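You operate a simulated robot arm through the tools that you are given. There is no shell and no other tool. Be economical: measure what you need, move in short steps, check, and stop when the job is done.

You run a simulated two-armed robot. Do the job below in one go: nothing can be reset, and whatever is moved stays where it is left.

TASK
Load blue cloth, scrubbing pad and hand brush into the caddy; carry it to the worktop by the long bowl.
Fine: both hands on the caddy; the cloth lies flat in it.

The check looks at the end state, three seconds after you hand in, the way a careful person would. Anything else that was tipped, shoved, dropped, spilled or broken makes it a failure. Flat cloth is picked up by pressing the open fingertips on it (5 to 10 N) and closing them slowly along it; thin cloth reads only 2 to 8 mm in the jaws.

THE ROBOT
Two 7-joint arms with fingered hands on one trunk, on a base that drives. Base frame: it is fixed to the floor where the robot stands at the start and does not move with it; the origin is under the middle of the robot, x ahead of it, y to its left, z up. Lengths are in mm, angles in degrees, forces in N, time in s.
The left shoulder is at the start at [32, 92, 1185], the right one opposite. With the tool pointing down near the work surface each hand reaches from about 280 to 540 mm from the robot's upright axis, wherever it stands, measured 20 degrees to its own side. Places, roughly: buffing pad [500, 1250, 1500]; caddy [500, 200, 900]; dusting brush [500, 1000, 1500]; hand brush (16x5x11 cm) [500, -200, 900]; pumice block [750, 1250, 1500]; scrubbing pad (10x7x8 cm) [600, -200, 900]; spray bottle [500, 1250, 1000]; worktop by the long bowl [600, -500, 900]. Payload 2.1 kg a hand.
The TCP of each hand is the grasp point between the finger pads, 20 mm short of the fingertips. In the tool frame z runs along the fingers and y along their closing line. The gripper opens to 68 mm. The gripper's body begins 23 mm behind the TCP. The gripper is a hand of 5 fingers: y runs from the thumb to the fingers, the wrist lies at [-10, -79, -131] in the tool frame, and closing takes about 1.5 s.
Orientation is told as [roll, pitch, yaw] about the base's x, y, z axes, in that order, counted from this pose: with the fingers straight down and the wrist toward the robot, the tool's x, y and z point along [0, 1, 0], [1, 0, 0] and [0, 0, -1] of the base frame.

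THE INTERFACE
- The arms move only by the tool send_rows. It takes "left_motion", "right_motion" or both (then of equal length, played together; a hand with none holds still); each is a list of rows, each a list of 3 entries, a list of its own where there are three numbers: the shift along the base's x, y, z in mm, then the turn, a rotation vector about the base's x, y, z in degrees, then the finger opening in mm, from 0 to 68. In form: [[[dx, dy, dz], [rx, ry, rz], hand], ...]. A call has 1 to 8 rows; each row shifts and turns the commanded pose from where the row before left it. Each row takes 0.2 s and may step no farther than 50 mm and 8.6 degrees from the row before; otherwise, or with a gripper value out of range, the whole call is refused. A pose out of reach is approached as far as the arm can. The call stops where the force on the tool passes 40 N (or 10 N more than at its start, if that is more) or the arm is blocked; 0.2 s more then pass. The fingers move at their own pace (about 153 mm/s each) and stop on an object; they squeeze with about 31 N. The grip force told is the motor's: it shows also when the fingers shut on nothing. Time passes only in rows, and 0.2 s behind the last, so rows that do not move let the fingers close. It gives the time, the measured TCP pose, the force on the tool (base axes), the opening and the grip force at its end, in the units of the frame above (readings bear some noise), with the torque about the TCP (base axes, N m) and any sound that the robot's microphone picked up.
- Cameras (640 x 400 px; columns grow to the right, rows downward): "scene" is now at [120.3, -6.5, 1360.6]; the picture's right is [-0.10, -1.00, 0.00], its down [-0.36, 0.03, -0.93] and it looks along [0.93, -0.09, -0.36] (base axes); focal length 214 px, centre (320, 200). "left" rides on the left gripper at [-54, -58, -72] in its tool frame; the picture's right is [-0.57, -0.39, 0.73], its down [0.73, -0.64, 0.23] and it looks along [0.38, 0.66, 0.65] (tool axes); focal length 226 px, centre (320, 200). "right" rides on the right gripper at [54, -58, -72] in its tool frame; the picture's right is [-0.57, 0.39, -0.73], its down [-0.73, -0.64, 0.23] and it looks along [-0.38, 0.66, 0.65] (tool axes); focal length 226 px, centre (320, 200). There is no depth. A picture from a camera that has moved, and an enlarged one, comes with that camera's place and axes in the base frame and with its lens.
- get_image(camera): a new picture of that camera. It takes no simulated time.
- lift_body(by): slides the trunk up (or, below 0, down) by that many mm; the arms and the scene camera ride with it, the base frame stays. It gives what a move gives, with no picture.
- roll_base(legs): drives the robot by 1 to 6 legs, each [ahead, left, turn to the left] in mm, mm and degrees, along the robot's own axes; the way and the turn of a leg run together, so that a leg with both is an arc; at most 1500 mm and 180 degrees a leg. The arms and the cameras ride along, it lands a little off, and it stops where it bumps. It gives what a move gives.
- hand_shape(shape, hand): the hand has 5 fingers and takes this shape, open, in about a second: jaw (thumb against the fingers, like two jaws); tri (thumb and two fingers); tip (a fingertip pinch); poke (one finger out to press); point (the index stretched); flat (the hand flat); cup (the hand cupped); fist (a fist). The gripper value then closes the fingers along that shape, each until it touches; the sizes above hold for jaw. It gives what a move gives, with no picture.
- turn_head(pan, tilt): turns the head with the scene camera to pan (to the left, within 86 degrees either way) and tilt (down, from -29 to 69), counted from straight ahead of the robot. It gives what a move gives.
- inspect(camera, box): a new picture of the part [left, top, right, bottom] of that camera's present view, enlarged. It takes no simulated time.
- finish_job(): hands the job in; it is judged then, once.

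Go step by step. Nothing tells you exact positions but the pictures and the camera data: compare them with the known pose of the tool, close in by small moves and look again before you grip or let go. The budget is 120 turns and 92 pictures, counting those below and the enlarged ones. Unless the task says otherwise, let go and move clear before handing in.

The tools are called after "Request:" as a command line: name --argument value ..., lists and objects as JSON in quotes. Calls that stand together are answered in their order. send_rows: Moves the arms, as the interface text tells. Its arguments: {"type":"object","properties":{"left_motion":{"type":"array","items":{"type":"array"}},"right_motion":{"type":"array","items":{"type":"array"}}},"required":[]} The other tools are called the same way: lift_body (by) slides the trunk up or down; hand_shape (shape, hand) gives the hand a shape; roll_base (legs) drives the base; turn_head (pan, tilt) turns the head that bears the scene camera; get_image (camera) takes a picture; inspect (camera, box) takes an enlarged picture of a part of a camera's view; finish_job () hands the job in.

At the start:

```text
time_s: 0.0
left_position: [369.5, 188.7, 1320.5]
left_orientation: [0.0, 0.0, 0.0]
left_force: [0.3, 0.1, -0.2]
left_moment: [0.02, -0.01, 0.01]
left_width: 67.7
left_grasp_force: 0.2
left_shape: jaw
right_position: [328.8, -120.8, 1306.2]
right_orientation: [0.0, 0.0, -0.1]
right_force: [1.1, 1.0, 0.1]
right_moment: [0.02, -0.03, 0.03]
right_width: 67.7
right_grasp_force: 0.1
right_shape: jaw
trunk travel left (down, up): [-425.0, 479.0]
robot x, y, heading: [-1.4, 0.2, -0.1]
head pan, tilt: [-5.5, 21.3]
```

scene: 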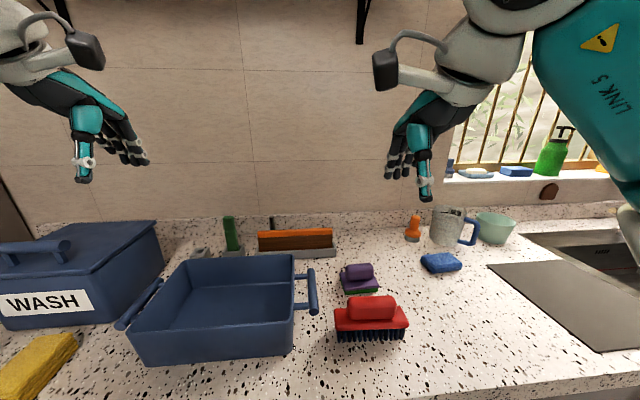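
right: 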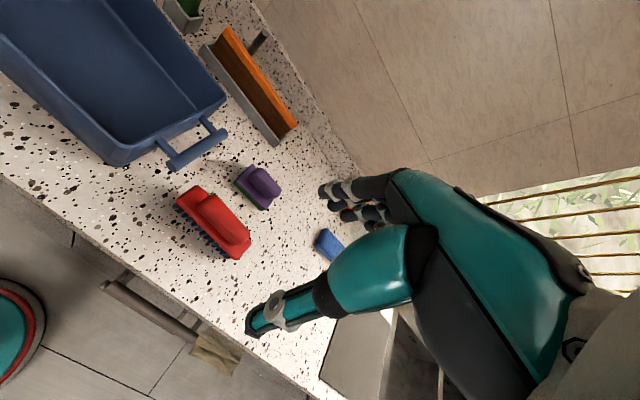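
left: 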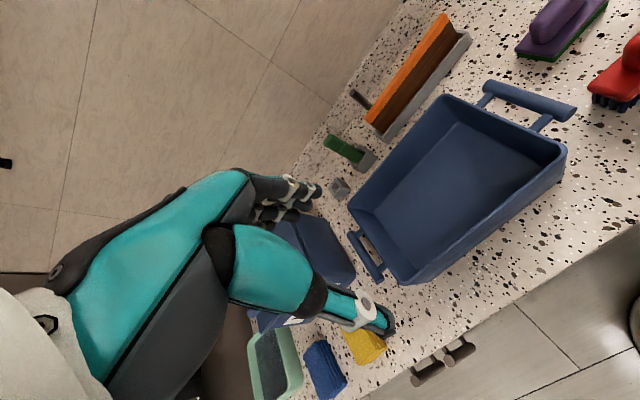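

I see the caddy ahead-left, red hand brush and purple scrubbing pad to its right; the blue cloth and long bowl are not certain yet. I'll look around.

Request:
turn_head --pan 50 --tilt 35

Request:
get_image --camera "scene"

Request:
turn_head --pan -45 --tilt 35

Request:
get_image --camera "scene"

```text
time_s: 1.2
left_position: [368.5, 189.2, 1320.7]
left_orientation: [0.0, 0.0, -0.1]
left_force: [-0.6, 0.4, -0.3]
left_moment: [-0.02, -0.02, 0.02]
left_width: 67.8
left_grasp_force: 0.2
left_shape: jaw
right_position: [330.2, -121.8, 1306.2]
right_orientation: [-0.1, -0.1, 0.1]
right_force: [-0.1, 1.1, 0.0]
right_moment: [0.02, -0.02, 0.04]
right_width: 67.9
right_grasp_force: 0.0
right_shape: jaw
trunk travel left (down, up): [-425.0, 479.0]
robot x, y, heading: [0.6, -1.3, 0.1]
head pan, tilt: [50.0, 35.0]
```

```text
88 pictures are left
camera scene: at [84.4, 69.8, 1339.0], right [0.77, -0.64, 0.0], down [-0.37, -0.44, -0.82], along [0.53, 0.63, -0.57], focal length 214 px, centre (320, 200)
```

scene: 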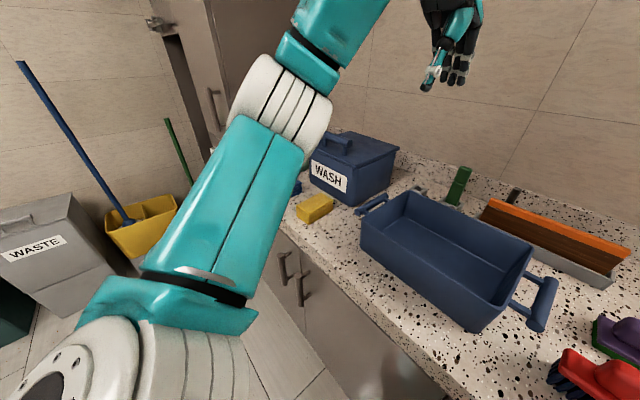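

```text
time_s: 3.0
left_position: [369.5, 187.5, 1321.4]
left_orientation: [0.0, 0.0, -0.1]
left_force: [0.4, 0.2, 0.1]
left_moment: [0.01, -0.01, 0.0]
left_width: 67.9
left_grasp_force: 0.2
left_shape: jaw
right_position: [329.7, -121.3, 1305.2]
right_orientation: [0.1, -0.1, 0.0]
right_force: [0.1, 0.8, -0.1]
right_moment: [-0.01, -0.03, 0.0]
right_width: 67.7
right_grasp_force: 0.0
right_shape: jaw
trunk travel left (down, up): [-425.0, 479.0]
robot x, y, heading: [3.2, 1.7, -0.2]
head pan, tilt: [-45.0, 35.0]
```

```text
87 pictures are left
camera scene: at [90.1, -59.8, 1338.9], right [-0.71, -0.71, 0.0], down [-0.41, 0.41, -0.82], along [0.58, -0.58, -0.57], focal length 214 px, centre (320, 200)
```

scene: 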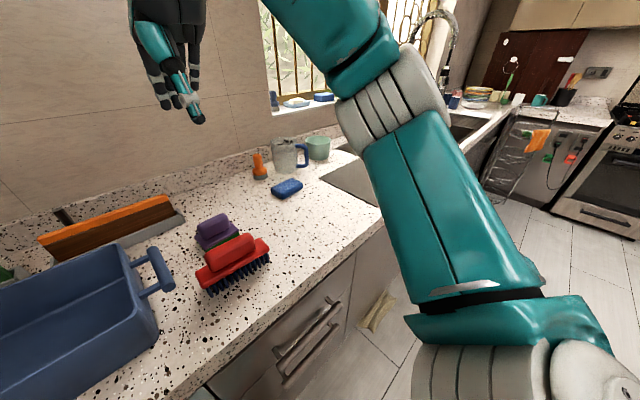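

I'm not yet sure which item is the blue cloth, so I'll enlarge the candidates.

Request:
inspect --camera "scene" --box '[190, 80, 390, 205]'

Request:
inspect --camera "left" --box '[220, 290, 400, 400]'

Request:
inspect --camera "scene" --box '[430, 60, 640, 190]'

```text
3.20 times, centred on (290, 142) of scene
camera zoom: at [90.1, -59.8, 1338.9], right [-0.71, -0.71, 0.0], down [-0.41, 0.41, -0.82], along [0.58, -0.58, -0.57], focal length 686 px, centre (416, 384)
```

zoom: 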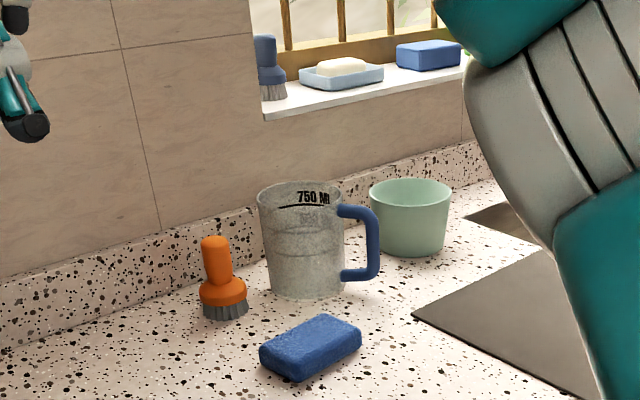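

```text
3.56 times, centred on (310, 345) of left
camera zoom: at [312.0, 133.1, 1393.5], right [-0.39, -0.57, -0.73], down [-0.64, 0.73, -0.23], along [0.66, 0.38, -0.65], focal length 804 px, centre (356, -316)
```

zoom: 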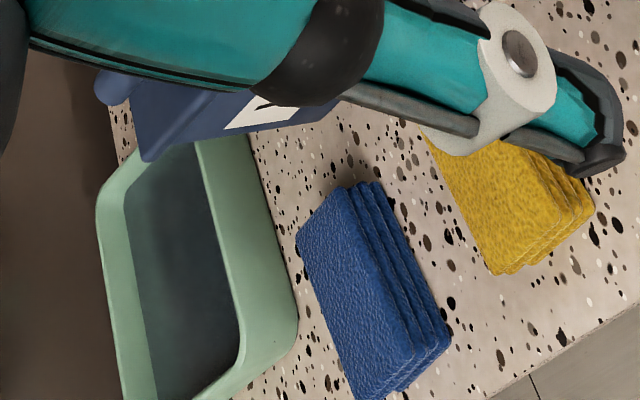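

```text
3.05 times, centred on (535, 125) of scene
camera zoom: at [90.1, -59.8, 1338.9], right [-0.71, -0.71, 0.0], down [-0.41, 0.41, -0.82], along [0.58, -0.58, -0.57], focal length 654 px, centre (-335, 429)
```

zoom: 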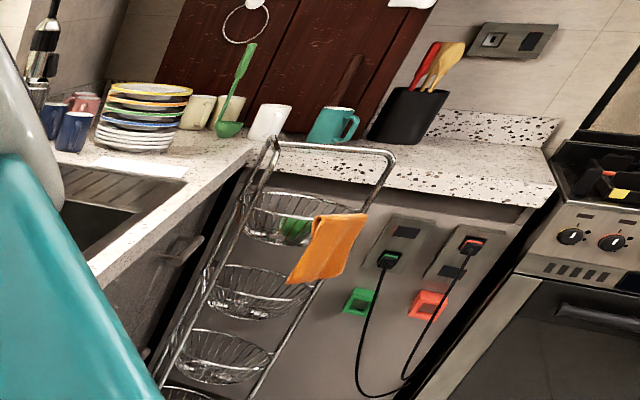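

The blue cloth looks like the folded blue stack at the left end of the counter, beside a green basin, about [410, 670]. I'll drive left to look at it properly.

Request:
roll_base --legs '[[0, 480, 0]]'

Request:
turn_head --pan 5 --tilt 45

Request:
get_image --camera "scene"

Request:
get_image --camera "left"

Request:
get_image --camera "right"

```text
time_s: 5.9
left_position: [368.6, 679.7, 1321.4]
left_orientation: [0.0, 0.1, 0.1]
left_force: [0.1, 0.4, -0.6]
left_moment: [0.01, 0.02, -0.03]
left_width: 67.8
left_grasp_force: 0.1
left_shape: jaw
right_position: [329.9, 369.0, 1306.3]
right_orientation: [0.0, -0.1, 0.1]
right_force: [-0.2, -0.2, 0.2]
right_moment: [-0.06, 0.01, -0.01]
right_width: 67.8
right_grasp_force: 0.0
right_shape: jaw
trunk travel left (down, up): [-425.0, 479.0]
robot x, y, heading: [2.7, 489.9, 0.1]
head pan, tilt: [-45.0, 35.0]
```

```text
time_s: 7.0
left_position: [369.0, 678.4, 1320.9]
left_orientation: [0.0, -0.1, 0.1]
left_force: [0.7, -0.1, 0.0]
left_moment: [0.01, 0.01, 0.03]
left_width: 67.5
left_grasp_force: 0.1
left_shape: jaw
right_position: [328.8, 369.6, 1306.4]
right_orientation: [0.0, 0.0, 0.1]
right_force: [0.4, -0.5, -0.6]
right_moment: [-0.02, 0.02, 0.01]
right_width: 67.4
right_grasp_force: 0.0
right_shape: jaw
trunk travel left (down, up): [-425.0, 479.0]
robot x, y, heading: [2.5, 489.4, 0.0]
head pan, tilt: [5.0, 45.0]
```

```text
83 pictures are left
camera scene: at [108.7, 499.5, 1324.1], right [0.09, -1.0, 0.0], down [-0.7, -0.06, -0.71], along [0.7, 0.06, -0.71], focal length 214 px, centre (320, 200)
```

scene: 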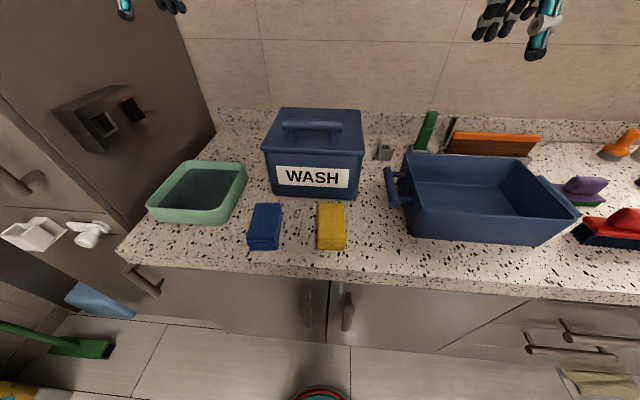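

```text
82 pictures are left
camera left: at [311.8, 623.3, 1393.5], right [-0.39, -0.57, -0.73], down [-0.64, 0.73, -0.23], along [0.66, 0.38, -0.65], focal length 226 px, centre (320, 200)
```

left: 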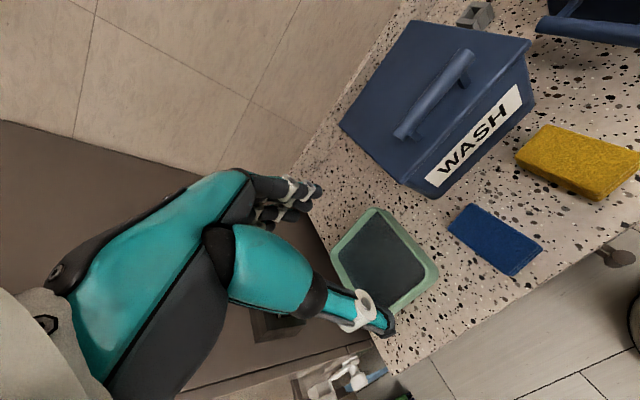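

```text
81 pictures are left
camera right: at [271.5, 424.0, 1377.2], right [0.39, -0.57, 0.73], down [-0.64, -0.73, -0.23], along [0.66, -0.38, -0.65], focal length 226 px, centre (320, 200)
```

right: 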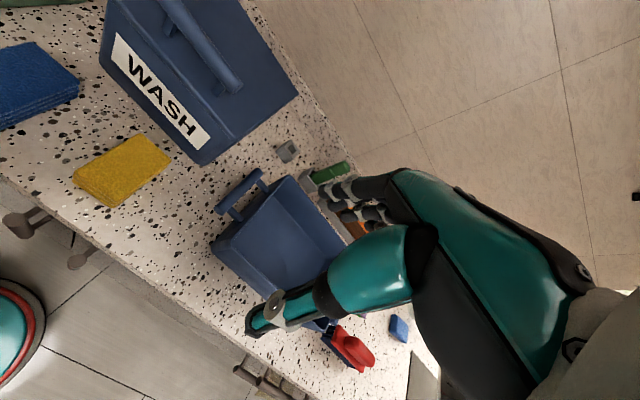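

The blue folded cloth is near [425, 660], about 105×70 mm. I'll enlarge it to measure its size and thickness.

Request:
inspect --camera "scene" --box '[230, 190, 360, 260]'

Request:
inspect --camera "left" --box '[420, 100, 640, 300]'

Request:
inspect --camera "scene" --box '[370, 130, 640, 260]'

```text
4.92 times, centred on (295, 225) of scene
camera zoom: at [108.7, 499.5, 1324.1], right [0.09, -1.0, 0.0], down [-0.7, -0.06, -0.71], along [0.7, 0.06, -0.71], focal length 1056 px, centre (443, 77)
```

zoom: 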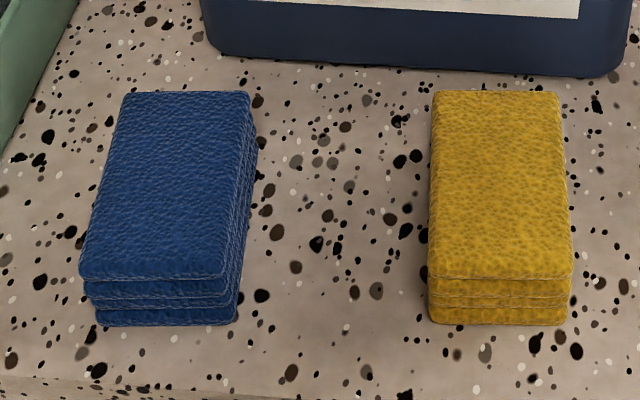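

```text
2.00 times, centred on (530, 200) of left
camera zoom: at [311.8, 623.3, 1393.5], right [-0.39, -0.57, -0.73], down [-0.64, 0.73, -0.23], along [0.66, 0.38, -0.65], focal length 452 px, centre (-100, 200)
```

zoom: 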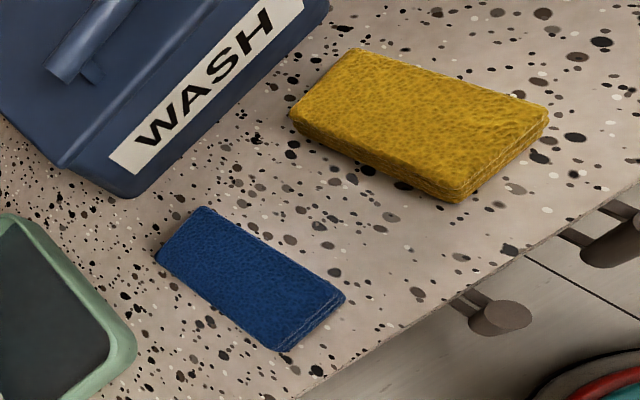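

```text
2.37 times, centred on (505, 195) of scene
camera zoom: at [108.7, 499.5, 1324.1], right [0.09, -1.0, 0.0], down [-0.7, -0.06, -0.71], along [0.7, 0.06, -0.71], focal length 508 px, centre (-118, 212)
```

zoom: 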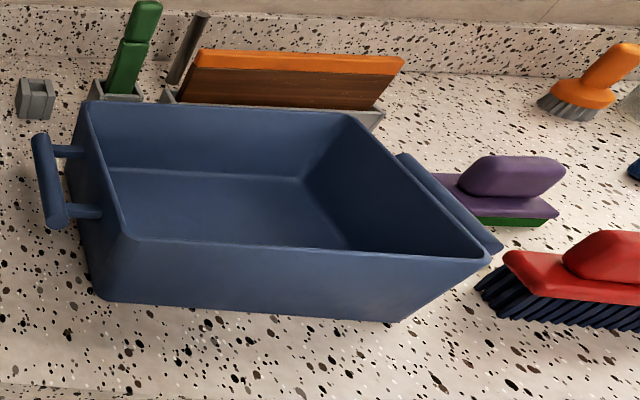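

The blue cloth's centre is about [417, 655], roughly 110×64×35 mm, with its long axis yawed about 8° from x. I'll bring the left hand above it, turned so it closes across the 64 mm width.

Request:
send_rows --left_motion '[[[6, -3, -20], [0, 0, -8.2], 68], [[6, -3, -20], [0, 0, -8.2], 68], [[6, -3, -20], [0, 0, -8.2], 68], [[6, -3, -20], [0, 0, -8.2], 68], [[6, -3, -20], [0, 0, -8.2], 68], [[6, -3, -20], [0, 0, -8.2], 68], [[6, -3, -20], [0, 0, -8.2], 68], [[6, -2, -20], [0, 0, -8.2], 68]]'

Request:
send_rows --left_motion '[[[0, 0, -20], [0, 0, -8.2], 68], [[0, 0, -20], [0, 0, -8.2], 68], [[0, 0, 0], [0, 0, 0], 68]]'

Request:
get_image --camera "left"

Request:
get_image --camera "scene"

```text
time_s: 8.8
left_position: [416.9, 655.5, 1162.6]
left_orientation: [-0.1, 0.1, -65.6]
left_force: [0.0, -0.1, 0.5]
left_moment: [-0.01, -0.01, -0.04]
left_width: 67.8
left_grasp_force: 0.0
left_shape: jaw
right_position: [330.7, 368.9, 1306.0]
right_orientation: [0.0, 0.0, 0.1]
right_force: [0.0, -0.4, 0.4]
right_moment: [-0.01, -0.02, 0.0]
right_width: 67.6
right_grasp_force: 0.0
right_shape: jaw
trunk travel left (down, up): [-425.0, 479.0]
robot x, y, heading: [-0.5, 491.3, 0.2]
head pan, tilt: [5.0, 45.0]
```

```text
time_s: 9.6
left_position: [416.1, 656.1, 1122.0]
left_orientation: [0.0, 0.0, -82.0]
left_force: [1.2, -1.1, 0.3]
left_moment: [-0.02, -0.01, 0.01]
left_width: 67.7
left_grasp_force: 0.1
left_shape: jaw
right_position: [330.3, 368.9, 1306.3]
right_orientation: [0.0, 0.0, 0.1]
right_force: [0.7, 0.2, -0.6]
right_moment: [0.04, -0.02, 0.02]
right_width: 67.8
right_grasp_force: 0.0
right_shape: jaw
trunk travel left (down, up): [-425.0, 479.0]
robot x, y, heading: [-0.9, 492.3, 0.2]
head pan, tilt: [5.0, 45.0]
```

```text
77 pictures are left
camera left: at [356.3, 705.2, 1194.3], right [-0.62, 0.3, -0.73], down [0.64, 0.74, -0.23], along [0.46, -0.6, -0.65], focal length 226 px, centre (320, 200)
```

left: 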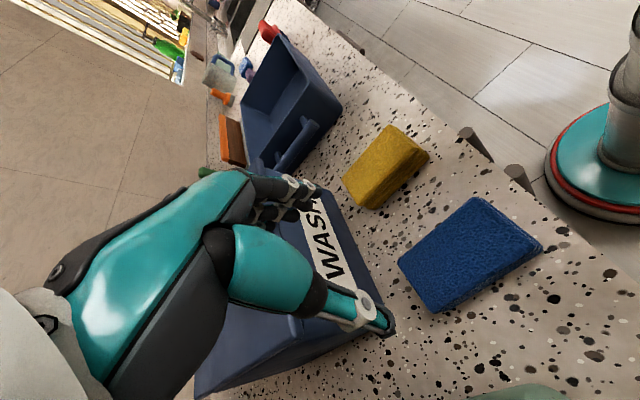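

```text
76 pictures are left
camera scene: at [108.7, 499.6, 1324.1], right [0.09, -1.0, 0.0], down [-0.7, -0.06, -0.71], along [0.7, 0.06, -0.71], focal length 214 px, centre (320, 200)
```

scene: 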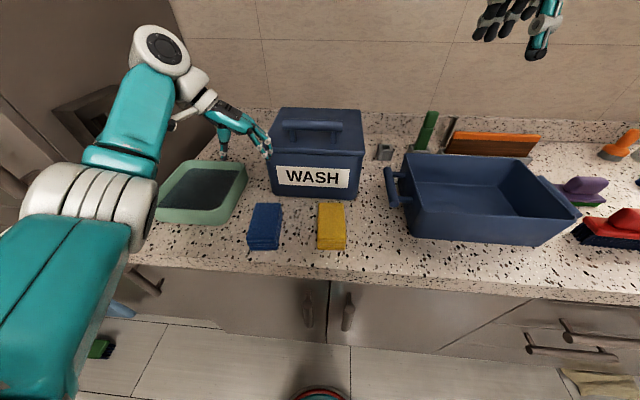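

The hand reaches well here. I'll refine the cloth centre to about [414, 651], descend to 990 and look again.

Request:
send_rows --left_motion '[[[-1, -2, -40], [0, 0, 0], 68], [[-1, -2, -40], [0, 0, 0], 68], [[0, 0, -42], [0, 0, 0], 68], [[0, 0, 0], [0, 0, 0], 68]]'

Request:
get_image --camera "left"

Request:
inspect --camera "scene" --box '[190, 140, 350, 260]'

```text
time_s: 10.6
left_position: [414.9, 651.2, 999.2]
left_orientation: [0.0, 0.0, -81.9]
left_force: [0.2, -0.1, 0.1]
left_moment: [-0.02, 0.01, 0.01]
left_width: 67.7
left_grasp_force: 0.0
left_shape: jaw
right_position: [329.7, 370.0, 1304.7]
right_orientation: [0.0, 0.0, 0.1]
right_force: [0.0, 0.8, 0.4]
right_moment: [0.0, 0.0, 0.02]
right_width: 67.6
right_grasp_force: 0.1
right_shape: jaw
trunk travel left (down, up): [-425.0, 479.0]
robot x, y, heading: [0.6, 487.4, 0.0]
head pan, tilt: [5.0, 45.0]
```

```text
75 pictures are left
camera left: at [354.4, 701.7, 1073.2], right [-0.62, 0.3, -0.73], down [0.64, 0.74, -0.23], along [0.47, -0.6, -0.65], focal length 226 px, centre (320, 200)
```

left: 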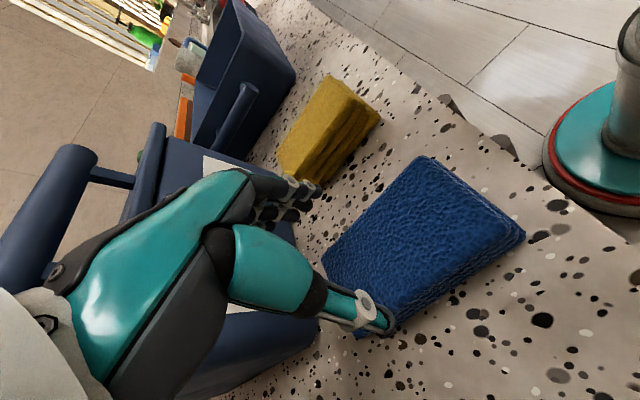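

```text
3.33 times, centred on (270, 200) of scene
camera zoom: at [108.7, 499.6, 1324.1], right [0.09, -1.0, 0.0], down [-0.7, -0.06, -0.71], along [0.7, 0.06, -0.71], focal length 715 px, centre (487, 200)
```

zoom: 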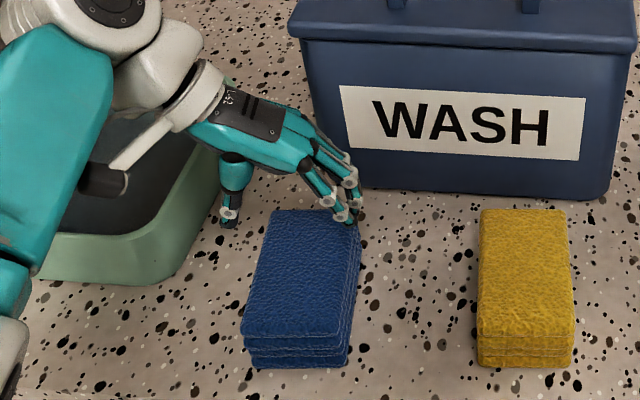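

The TCP is centred over the cloth. I'll go down slowly with the jaws fully open, straddling it and watching the force.

Request:
send_rows --left_motion '[[[0, 0, -25], [0, 0, 0], 68], [[0, 0, -15], [0, 0, 0], 68], [[0, 0, -10], [0, 0, 0], 68], [[0, 0, -7], [0, 0, 0], 68], [[0, 0, -6], [0, 0, 0], 68], [[0, 0, 0], [0, 0, 0], 68]]'

Request:
inspect --camera "scene" --box '[190, 160, 350, 260]'

Request:
get_image --camera "left"

```text
time_s: 12.0
left_position: [413.7, 652.5, 937.2]
left_orientation: [0.2, 0.0, -81.8]
left_force: [2.0, -0.5, 21.2]
left_moment: [-0.16, -0.1, 0.01]
left_width: 67.7
left_grasp_force: 0.1
left_shape: jaw
right_position: [328.9, 368.3, 1305.5]
right_orientation: [0.0, 0.0, 0.0]
right_force: [0.7, 0.3, -0.5]
right_moment: [0.0, -0.01, -0.02]
right_width: 67.7
right_grasp_force: 0.0
right_shape: jaw
trunk travel left (down, up): [-425.0, 479.0]
robot x, y, heading: [-2.2, 494.1, 0.0]
head pan, tilt: [5.0, 45.0]
```

```text
4.00 times, centred on (270, 210) of scene
camera zoom: at [107.3, 498.9, 1324.4], right [0.09, -1.0, 0.0], down [-0.7, -0.06, -0.71], along [0.7, 0.06, -0.71], focal length 858 px, centre (520, 160)
```

zoom: 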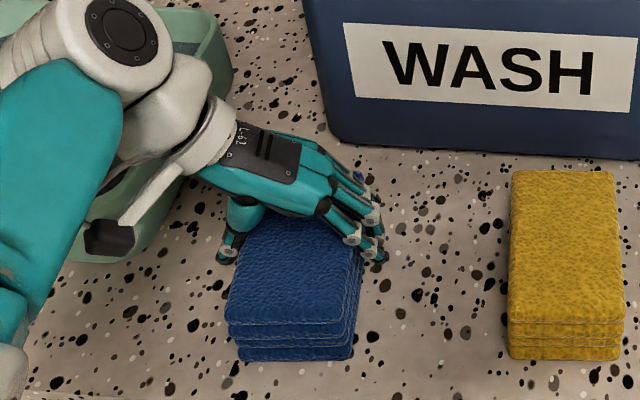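

```text
72 pictures are left
camera left: at [352.6, 701.0, 1009.6], right [-0.61, 0.3, -0.73], down [0.64, 0.74, -0.23], along [0.47, -0.6, -0.64], focal length 226 px, centre (320, 200)
```

left: 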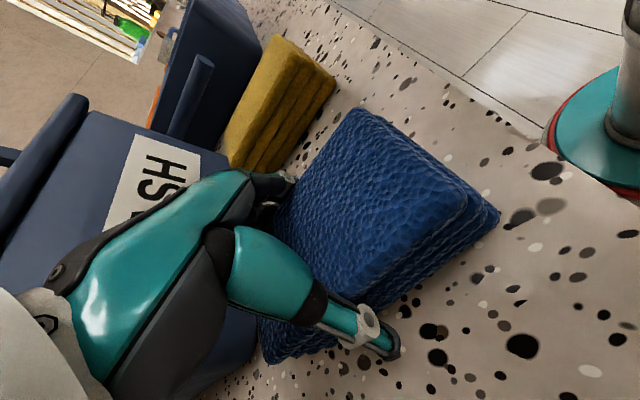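

The fingers straddle the cloth, with a 21 N contact force on the hand. I'll back off 3 mm and close slowly.

Request:
send_rows --left_motion '[[[0, 0, 3], [0, 0, 0], 68], [[0, 0, 0], [0, 0, 0], 60], [[0, 0, 0], [0, 0, 0], 52], [[0, 0, 0], [0, 0, 0], 44], [[0, 0, 0], [0, 0, 0], 30], [[0, 0, 0], [0, 0, 0], 20], [[0, 0, 0], [0, 0, 0], 20]]'

Request:
get_image --camera "left"

```text
time_s: 13.6
left_position: [413.4, 651.3, 937.8]
left_orientation: [-0.1, 0.0, -82.0]
left_force: [-0.1, 1.4, 3.0]
left_moment: [0.03, -0.03, -0.11]
left_width: 52.4
left_grasp_force: 31.0
left_shape: jaw
right_position: [330.3, 369.5, 1306.7]
right_orientation: [0.0, 0.0, 0.1]
right_force: [-0.8, 0.1, 0.6]
right_moment: [0.01, -0.02, -0.02]
right_width: 67.6
right_grasp_force: 0.1
right_shape: jaw
trunk travel left (down, up): [-425.0, 479.0]
robot x, y, heading: [-1.3, 490.3, 0.1]
head pan, tilt: [5.0, 45.0]
```

```text
71 pictures are left
camera left: at [352.8, 701.2, 1011.4], right [-0.62, 0.3, -0.73], down [0.64, 0.74, -0.23], along [0.47, -0.6, -0.65], focal length 226 px, centre (320, 200)
```

left: 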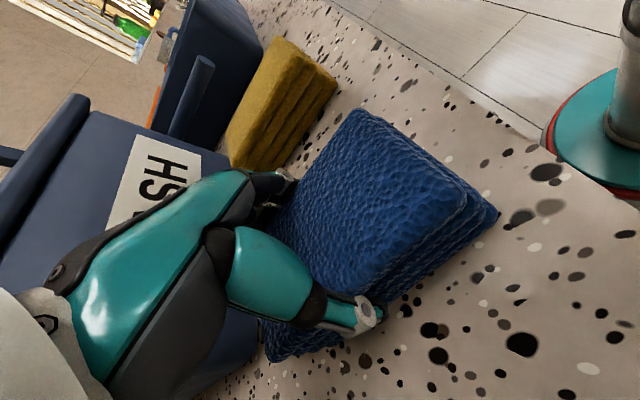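

Gripped at 52 mm with 31 N. I'll lift gently and check that the whole cloth comes along.

Request:
send_rows --left_motion '[[[0, 0, 10], [0, 0, 0], 20], [[0, 0, 20], [0, 0, 0], 20], [[0, 0, 30], [0, 0, 0], 20], [[0, 0, 40], [0, 0, 0], 20], [[0, 0, 0], [0, 0, 0], 20]]'

Request:
inspect --camera "scene" --box '[170, 100, 350, 260]'

```text
time_s: 14.8
left_position: [414.5, 652.9, 1039.9]
left_orientation: [0.0, 0.0, -81.9]
left_force: [-0.5, 0.3, -0.9]
left_moment: [0.01, -0.01, 0.01]
left_width: 52.2
left_grasp_force: 31.1
left_shape: jaw
right_position: [330.1, 368.6, 1306.4]
right_orientation: [0.0, -0.1, 0.1]
right_force: [0.5, -0.3, -0.4]
right_moment: [0.03, 0.01, 0.01]
right_width: 67.3
right_grasp_force: 0.1
right_shape: jaw
trunk travel left (down, up): [-425.0, 479.0]
robot x, y, heading: [-1.1, 492.2, -0.0]
head pan, tilt: [5.0, 45.0]
```

```text
2.50 times, centred on (260, 180) of scene
camera zoom: at [108.8, 499.6, 1324.1], right [0.09, -1.0, 0.0], down [-0.7, -0.06, -0.71], along [0.7, 0.06, -0.71], focal length 536 px, centre (470, 250)
```

zoom: 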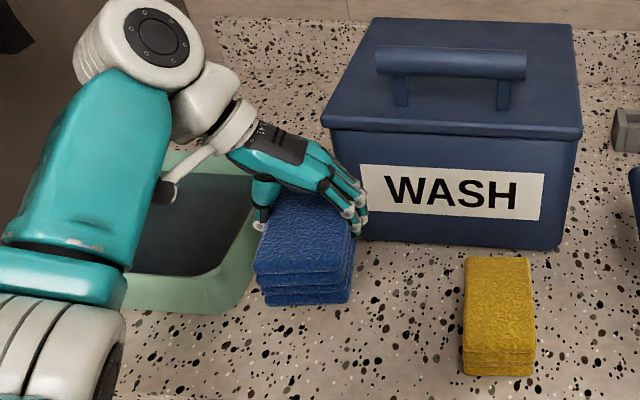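

The cloth is held flat. I'll raise it clear and drive right to stand before the caddy (rim roughly x 415–620, y 20–310, z 1000).

Request:
send_rows --left_motion '[[[0, 0, 45], [0, 0, 0], 20], [[0, 0, 45], [0, 0, 0], 20], [[0, 0, 45], [0, 0, 0], 20], [[0, 0, 25], [0, 0, 0], 20], [[0, 0, 0], [0, 0, 0], 20]]'

Request:
roll_base --legs '[[0, -410, 0]]'

Request:
turn_head --pan 10 --tilt 45

Request:
get_image --camera "scene"

Request:
get_image --camera "left"

```text
time_s: 16.0
left_position: [414.4, 652.2, 1199.3]
left_orientation: [-0.2, 0.0, -81.9]
left_force: [0.3, 0.9, -0.1]
left_moment: [0.01, 0.03, 0.01]
left_width: 52.1
left_grasp_force: 30.7
left_shape: jaw
right_position: [330.1, 368.9, 1306.0]
right_orientation: [0.1, 0.0, 0.1]
right_force: [0.8, -0.6, -0.1]
right_moment: [-0.02, 0.01, -0.01]
right_width: 67.9
right_grasp_force: 0.1
right_shape: jaw
trunk travel left (down, up): [-425.0, 479.0]
robot x, y, heading: [1.5, 490.8, 0.2]
head pan, tilt: [5.0, 45.0]
```

```text
time_s: 18.6
left_position: [412.9, 241.3, 1199.7]
left_orientation: [0.0, 0.1, -81.6]
left_force: [-0.4, 0.3, -1.0]
left_moment: [0.0, 0.01, 0.0]
left_width: 52.4
left_grasp_force: 30.6
left_shape: jaw
right_position: [331.9, -42.3, 1305.7]
right_orientation: [0.0, 0.0, 0.4]
right_force: [-0.7, 0.2, 0.7]
right_moment: [0.01, -0.01, -0.05]
right_width: 67.9
right_grasp_force: 0.0
right_shape: jaw
trunk travel left (down, up): [-425.0, 479.0]
robot x, y, heading: [0.7, 78.4, 0.2]
head pan, tilt: [5.0, 45.0]
```

```text
time_s: 19.2
left_position: [414.1, 240.5, 1198.5]
left_orientation: [-0.1, 0.1, -81.6]
left_force: [0.9, 0.3, -0.4]
left_moment: [-0.01, 0.03, 0.0]
left_width: 52.3
left_grasp_force: 30.7
left_shape: jaw
right_position: [332.3, -40.9, 1305.4]
right_orientation: [0.0, 0.0, 0.3]
right_force: [0.4, -0.5, 0.0]
right_moment: [-0.01, 0.01, 0.03]
right_width: 67.9
right_grasp_force: 0.0
right_shape: jaw
trunk travel left (down, up): [-425.0, 479.0]
robot x, y, heading: [-0.8, 75.9, 0.6]
head pan, tilt: [10.0, 45.0]
```

```text
69 pictures are left
camera scene: at [109.2, 95.2, 1324.1], right [0.18, -0.98, 0.0], down [-0.7, -0.13, -0.71], along [0.7, 0.13, -0.71], focal length 214 px, centre (320, 200)
```

scene: 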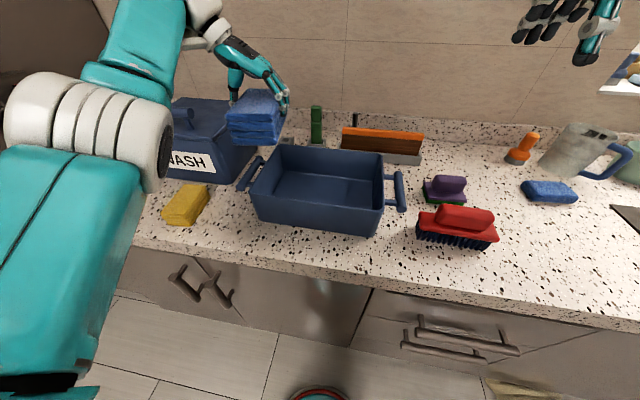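

```text
68 pictures are left
camera left: at [353.5, 290.4, 1272.1], right [-0.62, 0.3, -0.73], down [0.63, 0.74, -0.23], along [0.47, -0.6, -0.65], focal length 226 px, centre (320, 200)
```

left: 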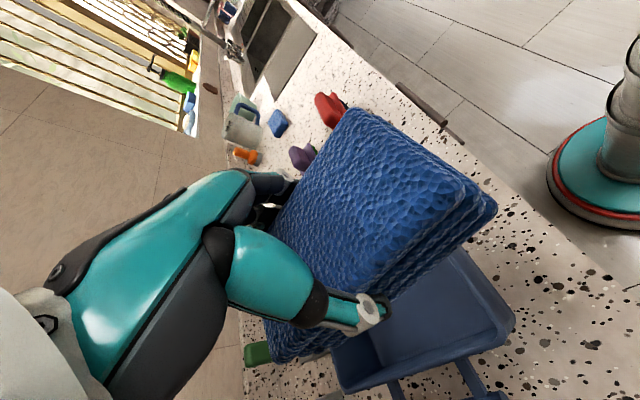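

The robot stands in front of the caddy with the cloth above it. I'll enlarge the caddy area to get exact geometry.

Request:
inspect --camera "scene" --box '[225, 130, 415, 250]'

Request:
inspect --camera "scene" --box '[400, 160, 520, 260]'

```text
3.33 times, centred on (320, 190) of scene
camera zoom: at [109.2, 95.2, 1324.1], right [0.18, -0.98, 0.0], down [-0.7, -0.13, -0.71], along [0.7, 0.13, -0.71], focal length 715 px, centre (320, 233)
```

zoom: 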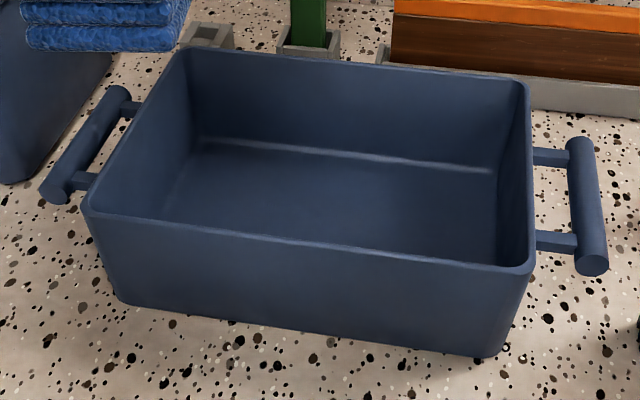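

```text
4.00 times, centred on (460, 210) of scene
camera zoom: at [109.2, 95.2, 1324.1], right [0.18, -0.98, 0.0], down [-0.7, -0.13, -0.71], along [0.7, 0.13, -0.71], focal length 858 px, centre (-240, 160)
```

zoom: 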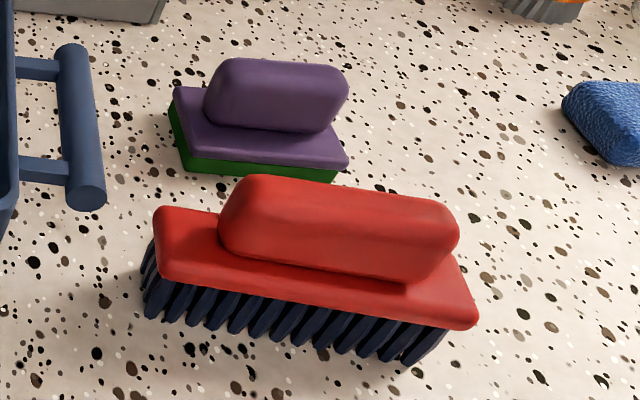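

The caddy floor spans about x 432–622, y 36–302. I'll move the base 50 mm closer, then place the cloth at about [512, 215], turned square with the caddy.

Request:
roll_base --legs '[[50, 0, 0]]'

Request:
send_rows --left_motion '[[[16, -8, -20], [0, 0, -4.2], 20], [[16, -8, -40], [0, 0, -4.2], 20], [[16, -9, -40], [0, 0, 0], 20], [[0, 0, -20], [0, 0, 0], 20], [[0, 0, 0], [0, 0, 0], 20]]'

Request:
inspect --camera "scene" --box '[200, 100, 420, 260]'

Request:
get_image --camera "left"

```text
time_s: 20.2
left_position: [464.9, 241.3, 1199.6]
left_orientation: [-0.1, -0.1, -81.7]
left_force: [-0.2, -0.2, 0.1]
left_moment: [0.01, -0.01, 0.0]
left_width: 52.4
left_grasp_force: 31.1
left_shape: jaw
right_position: [382.7, -40.6, 1306.1]
right_orientation: [0.0, 0.0, 0.5]
right_force: [-0.9, -0.1, -0.6]
right_moment: [0.01, 0.01, -0.02]
right_width: 67.9
right_grasp_force: 0.0
right_shape: jaw
trunk travel left (down, up): [-425.0, 479.0]
robot x, y, heading: [48.6, 74.2, 0.5]
head pan, tilt: [10.0, 45.0]
```

```text
time_s: 21.4
left_position: [486.6, 224.5, 1074.1]
left_orientation: [-0.2, 0.0, -90.1]
left_force: [-0.2, 0.1, -0.6]
left_moment: [0.02, 0.0, -0.01]
left_width: 52.2
left_grasp_force: 31.1
left_shape: jaw
left hand out of reach, approached as far as the arm can: row 1, 2, 3
right_position: [381.5, -40.2, 1305.1]
right_orientation: [0.0, 0.0, 0.5]
right_force: [1.0, 0.2, 0.4]
right_moment: [-0.01, -0.02, -0.01]
right_width: 67.9
right_grasp_force: 0.1
right_shape: jaw
trunk travel left (down, up): [-425.0, 479.0]
robot x, y, heading: [51.9, 78.7, 0.2]
head pan, tilt: [10.0, 45.0]
```

```text
2.50 times, centred on (310, 180) of scene
camera zoom: at [159.2, 95.7, 1324.1], right [0.18, -0.98, 0.0], down [-0.7, -0.13, -0.71], along [0.7, 0.13, -0.71], focal length 536 px, centre (345, 250)
```

zoom: 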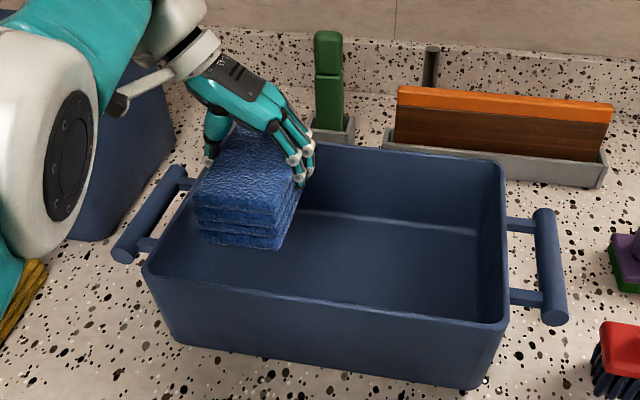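

```text
64 pictures are left
camera left: at [433.5, 281.8, 1147.0], right [-0.57, 0.39, -0.73], down [0.73, 0.64, -0.23], along [0.37, -0.66, -0.65], focal length 226 px, centre (320, 200)
```

left: 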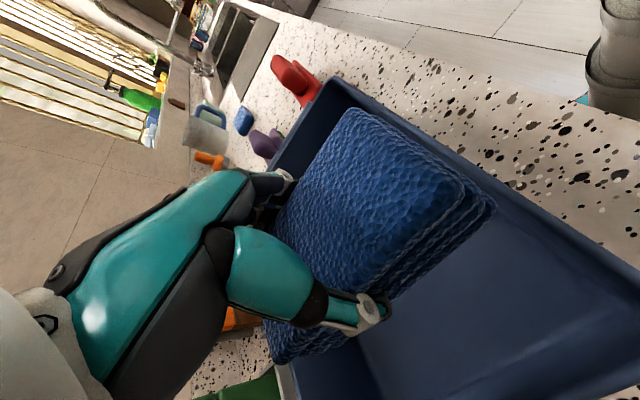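

The arm is at its reach limit with x at 487; I need about 515. I'll roll ahead another 30 mm.

Request:
roll_base --legs '[[32, 0, 0]]'

Request:
send_rows --left_motion '[[[0, 0, -25], [0, 0, 0], 20], [[0, 0, 0], [0, 0, 0], 20]]'

Request:
inspect --camera "scene" --box '[200, 100, 420, 260]'

```text
time_s: 22.2
left_position: [518.5, 224.1, 1073.4]
left_orientation: [-0.1, 0.0, -90.0]
left_force: [-1.1, 0.2, -0.6]
left_moment: [-0.06, 0.0, 0.02]
left_width: 52.3
left_grasp_force: 30.8
left_shape: jaw
right_position: [414.1, -41.3, 1306.2]
right_orientation: [-0.1, 0.0, 0.4]
right_force: [0.3, -1.1, -0.2]
right_moment: [0.0, -0.01, -0.01]
right_width: 67.7
right_grasp_force: 0.1
right_shape: jaw
trunk travel left (down, up): [-425.0, 479.0]
robot x, y, heading: [81.2, 78.2, 0.5]
head pan, tilt: [10.0, 45.0]
```

```text
time_s: 22.8
left_position: [519.9, 226.4, 1050.8]
left_orientation: [-0.1, 0.0, -90.0]
left_force: [0.6, -0.1, -0.9]
left_moment: [0.01, 0.01, -0.01]
left_width: 52.3
left_grasp_force: 30.4
left_shape: jaw
right_position: [413.5, -39.6, 1305.6]
right_orientation: [0.1, -0.1, 0.4]
right_force: [-0.4, 0.3, -0.2]
right_moment: [0.01, 0.02, -0.01]
right_width: 67.9
right_grasp_force: 0.1
right_shape: jaw
trunk travel left (down, up): [-425.0, 479.0]
robot x, y, heading: [80.3, 82.0, 0.5]
head pan, tilt: [10.0, 45.0]
```

```text
2.50 times, centred on (310, 180) of scene
camera zoom: at [191.3, 95.8, 1324.1], right [0.18, -0.98, 0.0], down [-0.7, -0.13, -0.71], along [0.7, 0.13, -0.71], focal length 536 px, centre (345, 250)
```

zoom: 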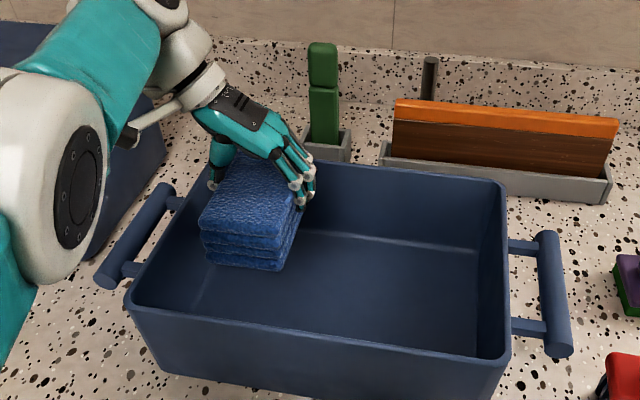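

The cloth is now at [519, 226] above the caddy. I'll lower it while shifting 10 mm right, checking partway.

Request:
send_rows --left_motion '[[[-3, -5, -25], [0, 0, 0], 20], [[-3, -5, -25], [0, 0, 0], 20], [[-2, 0, -20], [0, 0, 0], 20], [[0, 0, 0], [0, 0, 0], 20]]'

Request:
inspect --camera "scene" --box '[200, 100, 420, 260]'

Request:
get_image --camera "left"

```text
time_s: 23.8
left_position: [514.6, 215.5, 978.0]
left_orientation: [-0.2, 0.0, -90.1]
left_force: [-0.5, -0.2, -0.8]
left_moment: [-0.02, 0.0, -0.01]
left_width: 52.2
left_grasp_force: 31.3
left_shape: jaw
left hand out of reach, approached as far as the arm can: row 2
right_position: [414.5, -39.6, 1306.3]
right_orientation: [0.0, 0.0, 0.4]
right_force: [0.4, -0.2, 0.0]
right_moment: [-0.03, -0.03, -0.01]
right_width: 67.7
right_grasp_force: 0.0
right_shape: jaw
trunk travel left (down, up): [-425.0, 479.0]
robot x, y, heading: [82.1, 78.4, 0.5]
head pan, tilt: [10.0, 45.0]
```

```text
2.50 times, centred on (310, 180) of scene
camera zoom: at [191.2, 95.8, 1324.1], right [0.18, -0.98, 0.0], down [-0.7, -0.13, -0.71], along [0.7, 0.13, -0.71], focal length 536 px, centre (345, 250)
```

zoom: 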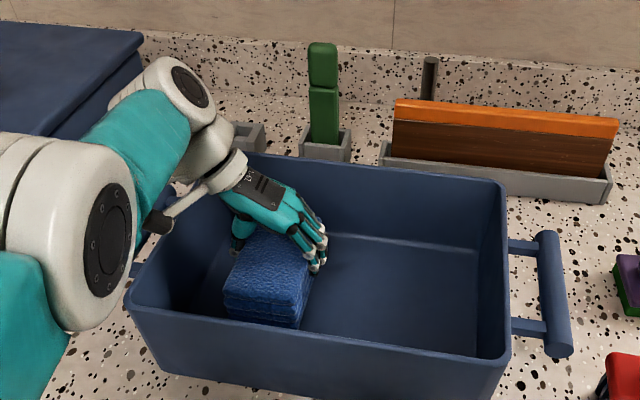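

```text
61 pictures are left
camera left: at [460.6, 273.4, 1051.9], right [-0.57, 0.39, -0.73], down [0.73, 0.64, -0.23], along [0.38, -0.66, -0.65], focal length 226 px, centre (320, 200)
```

left: 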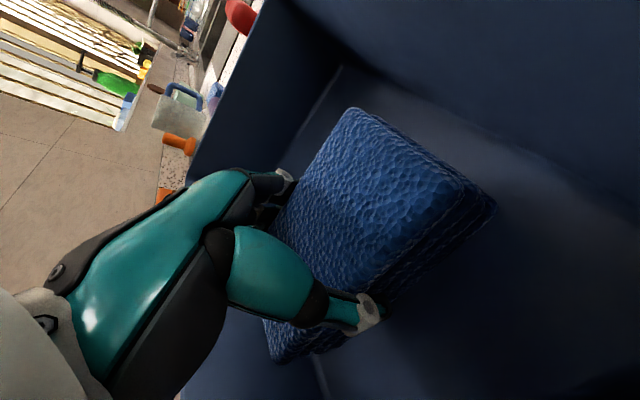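

Clear so far. Lowering the last ~30 mm until light contact.

Request:
send_rows --left_motion '[[[0, 0, -12], [0, 0, 0], 20], [[0, 0, -10], [0, 0, 0], 20], [[0, 0, -6], [0, 0, 0], 20], [[0, 0, 0], [0, 0, 0], 20]]'

Request:
get_image --camera "left"

```text
time_s: 24.8
left_position: [508.7, 214.6, 950.7]
left_orientation: [-0.1, 0.0, -90.0]
left_force: [0.0, 0.0, -0.2]
left_moment: [0.04, -0.03, 0.0]
left_width: 52.3
left_grasp_force: 30.7
left_shape: jaw
left hand out of reach, approached as far as the arm can: row 3
right_position: [414.1, -40.2, 1305.6]
right_orientation: [0.0, 0.0, 0.4]
right_force: [-0.7, -0.9, 0.4]
right_moment: [-0.04, 0.01, -0.01]
right_width: 67.8
right_grasp_force: 0.0
right_shape: jaw
trunk travel left (down, up): [-425.0, 479.0]
robot x, y, heading: [80.6, 75.6, 0.5]
head pan, tilt: [10.0, 45.0]
```

```text
60 pictures are left
camera left: at [455.2, 272.6, 1024.5], right [-0.57, 0.39, -0.73], down [0.73, 0.64, -0.23], along [0.38, -0.66, -0.65], focal length 226 px, centre (320, 200)
```

left: 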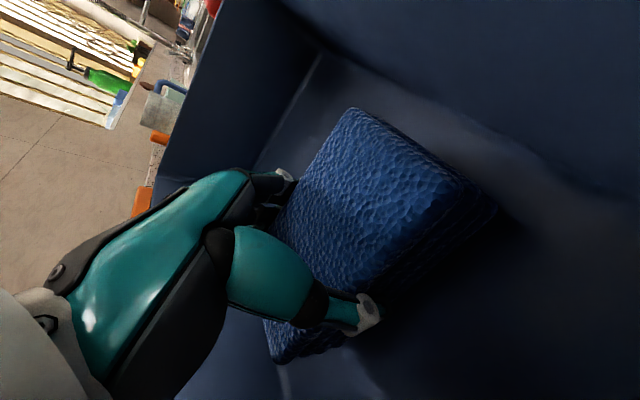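

No contact yet at 951 mm. I'll use the trunk to lower a few millimetres more, since it doesn't spend arm reach.

Request:
lift_body --by -4

Request:
lift_body --by -3

```text
time_s: 25.3
left_position: [508.0, 216.1, 947.4]
left_orientation: [-0.2, 0.0, -90.1]
left_force: [0.1, -0.4, -0.5]
left_moment: [-0.02, 0.02, 0.0]
left_width: 52.3
left_grasp_force: 31.0
left_shape: jaw
right_position: [413.0, -40.1, 1300.9]
right_orientation: [0.1, -0.1, 0.3]
right_force: [-0.1, 0.4, -1.0]
right_moment: [0.01, 0.01, 0.0]
right_width: 67.7
right_grasp_force: 0.0
right_shape: jaw
trunk travel left (down, up): [-421.0, 483.0]
robot x, y, heading: [82.3, 79.2, 0.3]
head pan, tilt: [10.0, 45.0]
```

```text
time_s: 25.9
left_position: [508.5, 215.2, 945.3]
left_orientation: [-0.1, 0.0, -90.2]
left_force: [-1.2, -0.8, 1.8]
left_moment: [0.0, -0.09, -0.01]
left_width: 52.4
left_grasp_force: 30.4
left_shape: jaw
right_position: [414.1, -40.9, 1297.7]
right_orientation: [0.0, 0.0, 0.4]
right_force: [0.4, 0.4, 0.2]
right_moment: [0.02, -0.02, 0.0]
right_width: 67.9
right_grasp_force: 0.1
right_shape: jaw
trunk travel left (down, up): [-418.0, 486.0]
robot x, y, heading: [84.2, 79.3, 0.6]
head pan, tilt: [10.0, 45.0]
```

Light contact at 945. Opening, then rising straight up.

Request:
send_rows --left_motion '[[[0, 0, 0], [0, 0, 0], 56], [[0, 0, 0], [0, 0, 0], 68], [[0, 0, 0], [0, 0, 0], 68], [[0, 0, 10], [0, 0, 0], 68], [[0, 0, 25], [0, 0, 0], 68], [[0, 0, 40], [0, 0, 0], 68], [[0, 0, 45], [0, 0, 0], 68], [[0, 0, 45], [0, 0, 0], 68]]'

Request:
get_image --camera "left"

Request:
get_image --camera "scene"

```text
time_s: 27.7
left_position: [518.1, 216.5, 1108.6]
left_orientation: [-0.2, 0.0, -90.0]
left_force: [-0.9, -0.6, -0.4]
left_moment: [-0.03, -0.02, 0.0]
left_width: 67.9
left_grasp_force: 0.0
left_shape: jaw
left hand out of reach, approached as far as the arm can: row 5, 6
right_position: [414.7, -41.3, 1299.7]
right_orientation: [-0.1, -0.1, 0.4]
right_force: [0.4, -0.2, 0.5]
right_moment: [0.01, -0.04, -0.01]
right_width: 67.8
right_grasp_force: 0.2
right_shape: jaw
trunk travel left (down, up): [-418.0, 486.0]
robot x, y, heading: [82.7, 78.7, 0.4]
head pan, tilt: [10.0, 45.0]
```

```text
59 pictures are left
camera left: at [464.8, 274.3, 1181.5], right [-0.57, 0.39, -0.73], down [0.73, 0.64, -0.23], along [0.37, -0.66, -0.65], focal length 226 px, centre (320, 200)
```

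left: 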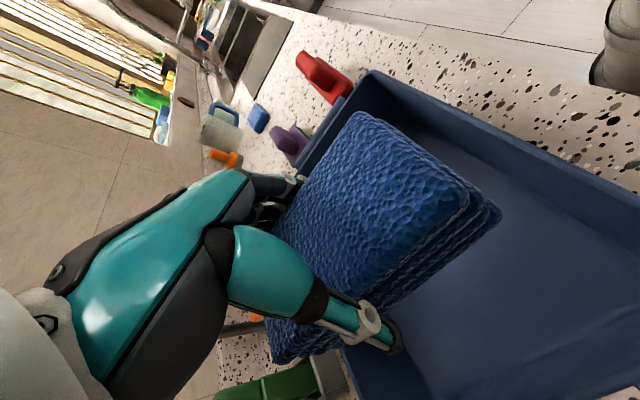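

```text
58 pictures are left
camera scene: at [191.8, 95.7, 1317.1], right [0.18, -0.98, 0.0], down [-0.7, -0.13, -0.71], along [0.7, 0.13, -0.71], focal length 214 px, centre (320, 200)
```

scene: 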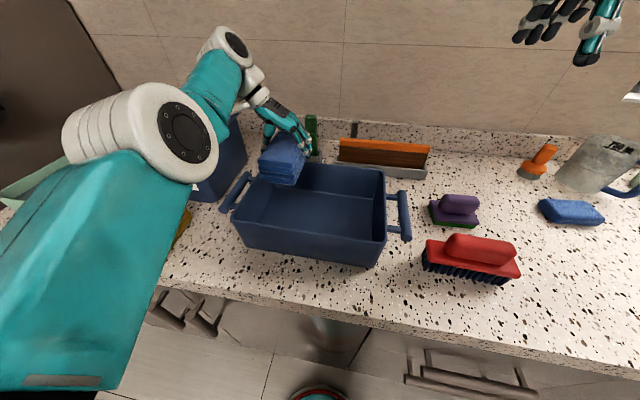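

The cloth wedged between the fully open fingers and came up with the hand. I'll set it back down on the caddy floor and free it by another hand shape.

Request:
send_rows --left_motion '[[[-1, 0, -40], [0, 0, 0], 68], [[-1, 0, -40], [0, 0, 0], 68], [[-2, 0, -40], [0, 0, 0], 68], [[-3, 0, -25], [0, 0, 0], 68], [[-3, 0, -10], [0, 0, 0], 68], [[0, 0, -6], [0, 0, 0], 68], [[0, 0, 0], [0, 0, 0], 68]]'

Request:
get_image --camera "left"

```text
time_s: 29.3
left_position: [510.2, 218.2, 946.9]
left_orientation: [-0.1, 0.0, -90.0]
left_force: [0.9, 0.4, 0.9]
left_moment: [-0.05, -0.02, 0.02]
left_width: 67.9
left_grasp_force: 0.1
left_shape: jaw
left hand out of reach, approached as far as the arm can: row 2
right_position: [413.7, -39.6, 1298.5]
right_orientation: [0.0, 0.0, 0.3]
right_force: [0.3, 0.7, -0.5]
right_moment: [-0.03, 0.0, -0.03]
right_width: 67.5
right_grasp_force: 0.2
right_shape: jaw
trunk travel left (down, up): [-418.0, 486.0]
robot x, y, heading: [82.8, 78.4, 0.5]
head pan, tilt: [10.0, 45.0]
```

```text
57 pictures are left
camera left: at [457.3, 275.4, 1019.7], right [-0.57, 0.39, -0.73], down [0.73, 0.64, -0.23], along [0.38, -0.66, -0.65], focal length 226 px, centre (320, 200)
```

left: 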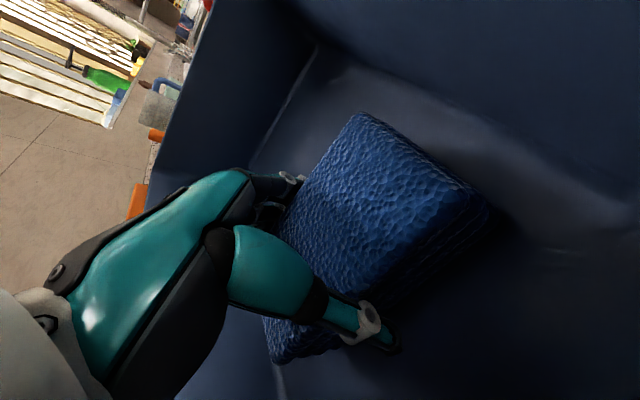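

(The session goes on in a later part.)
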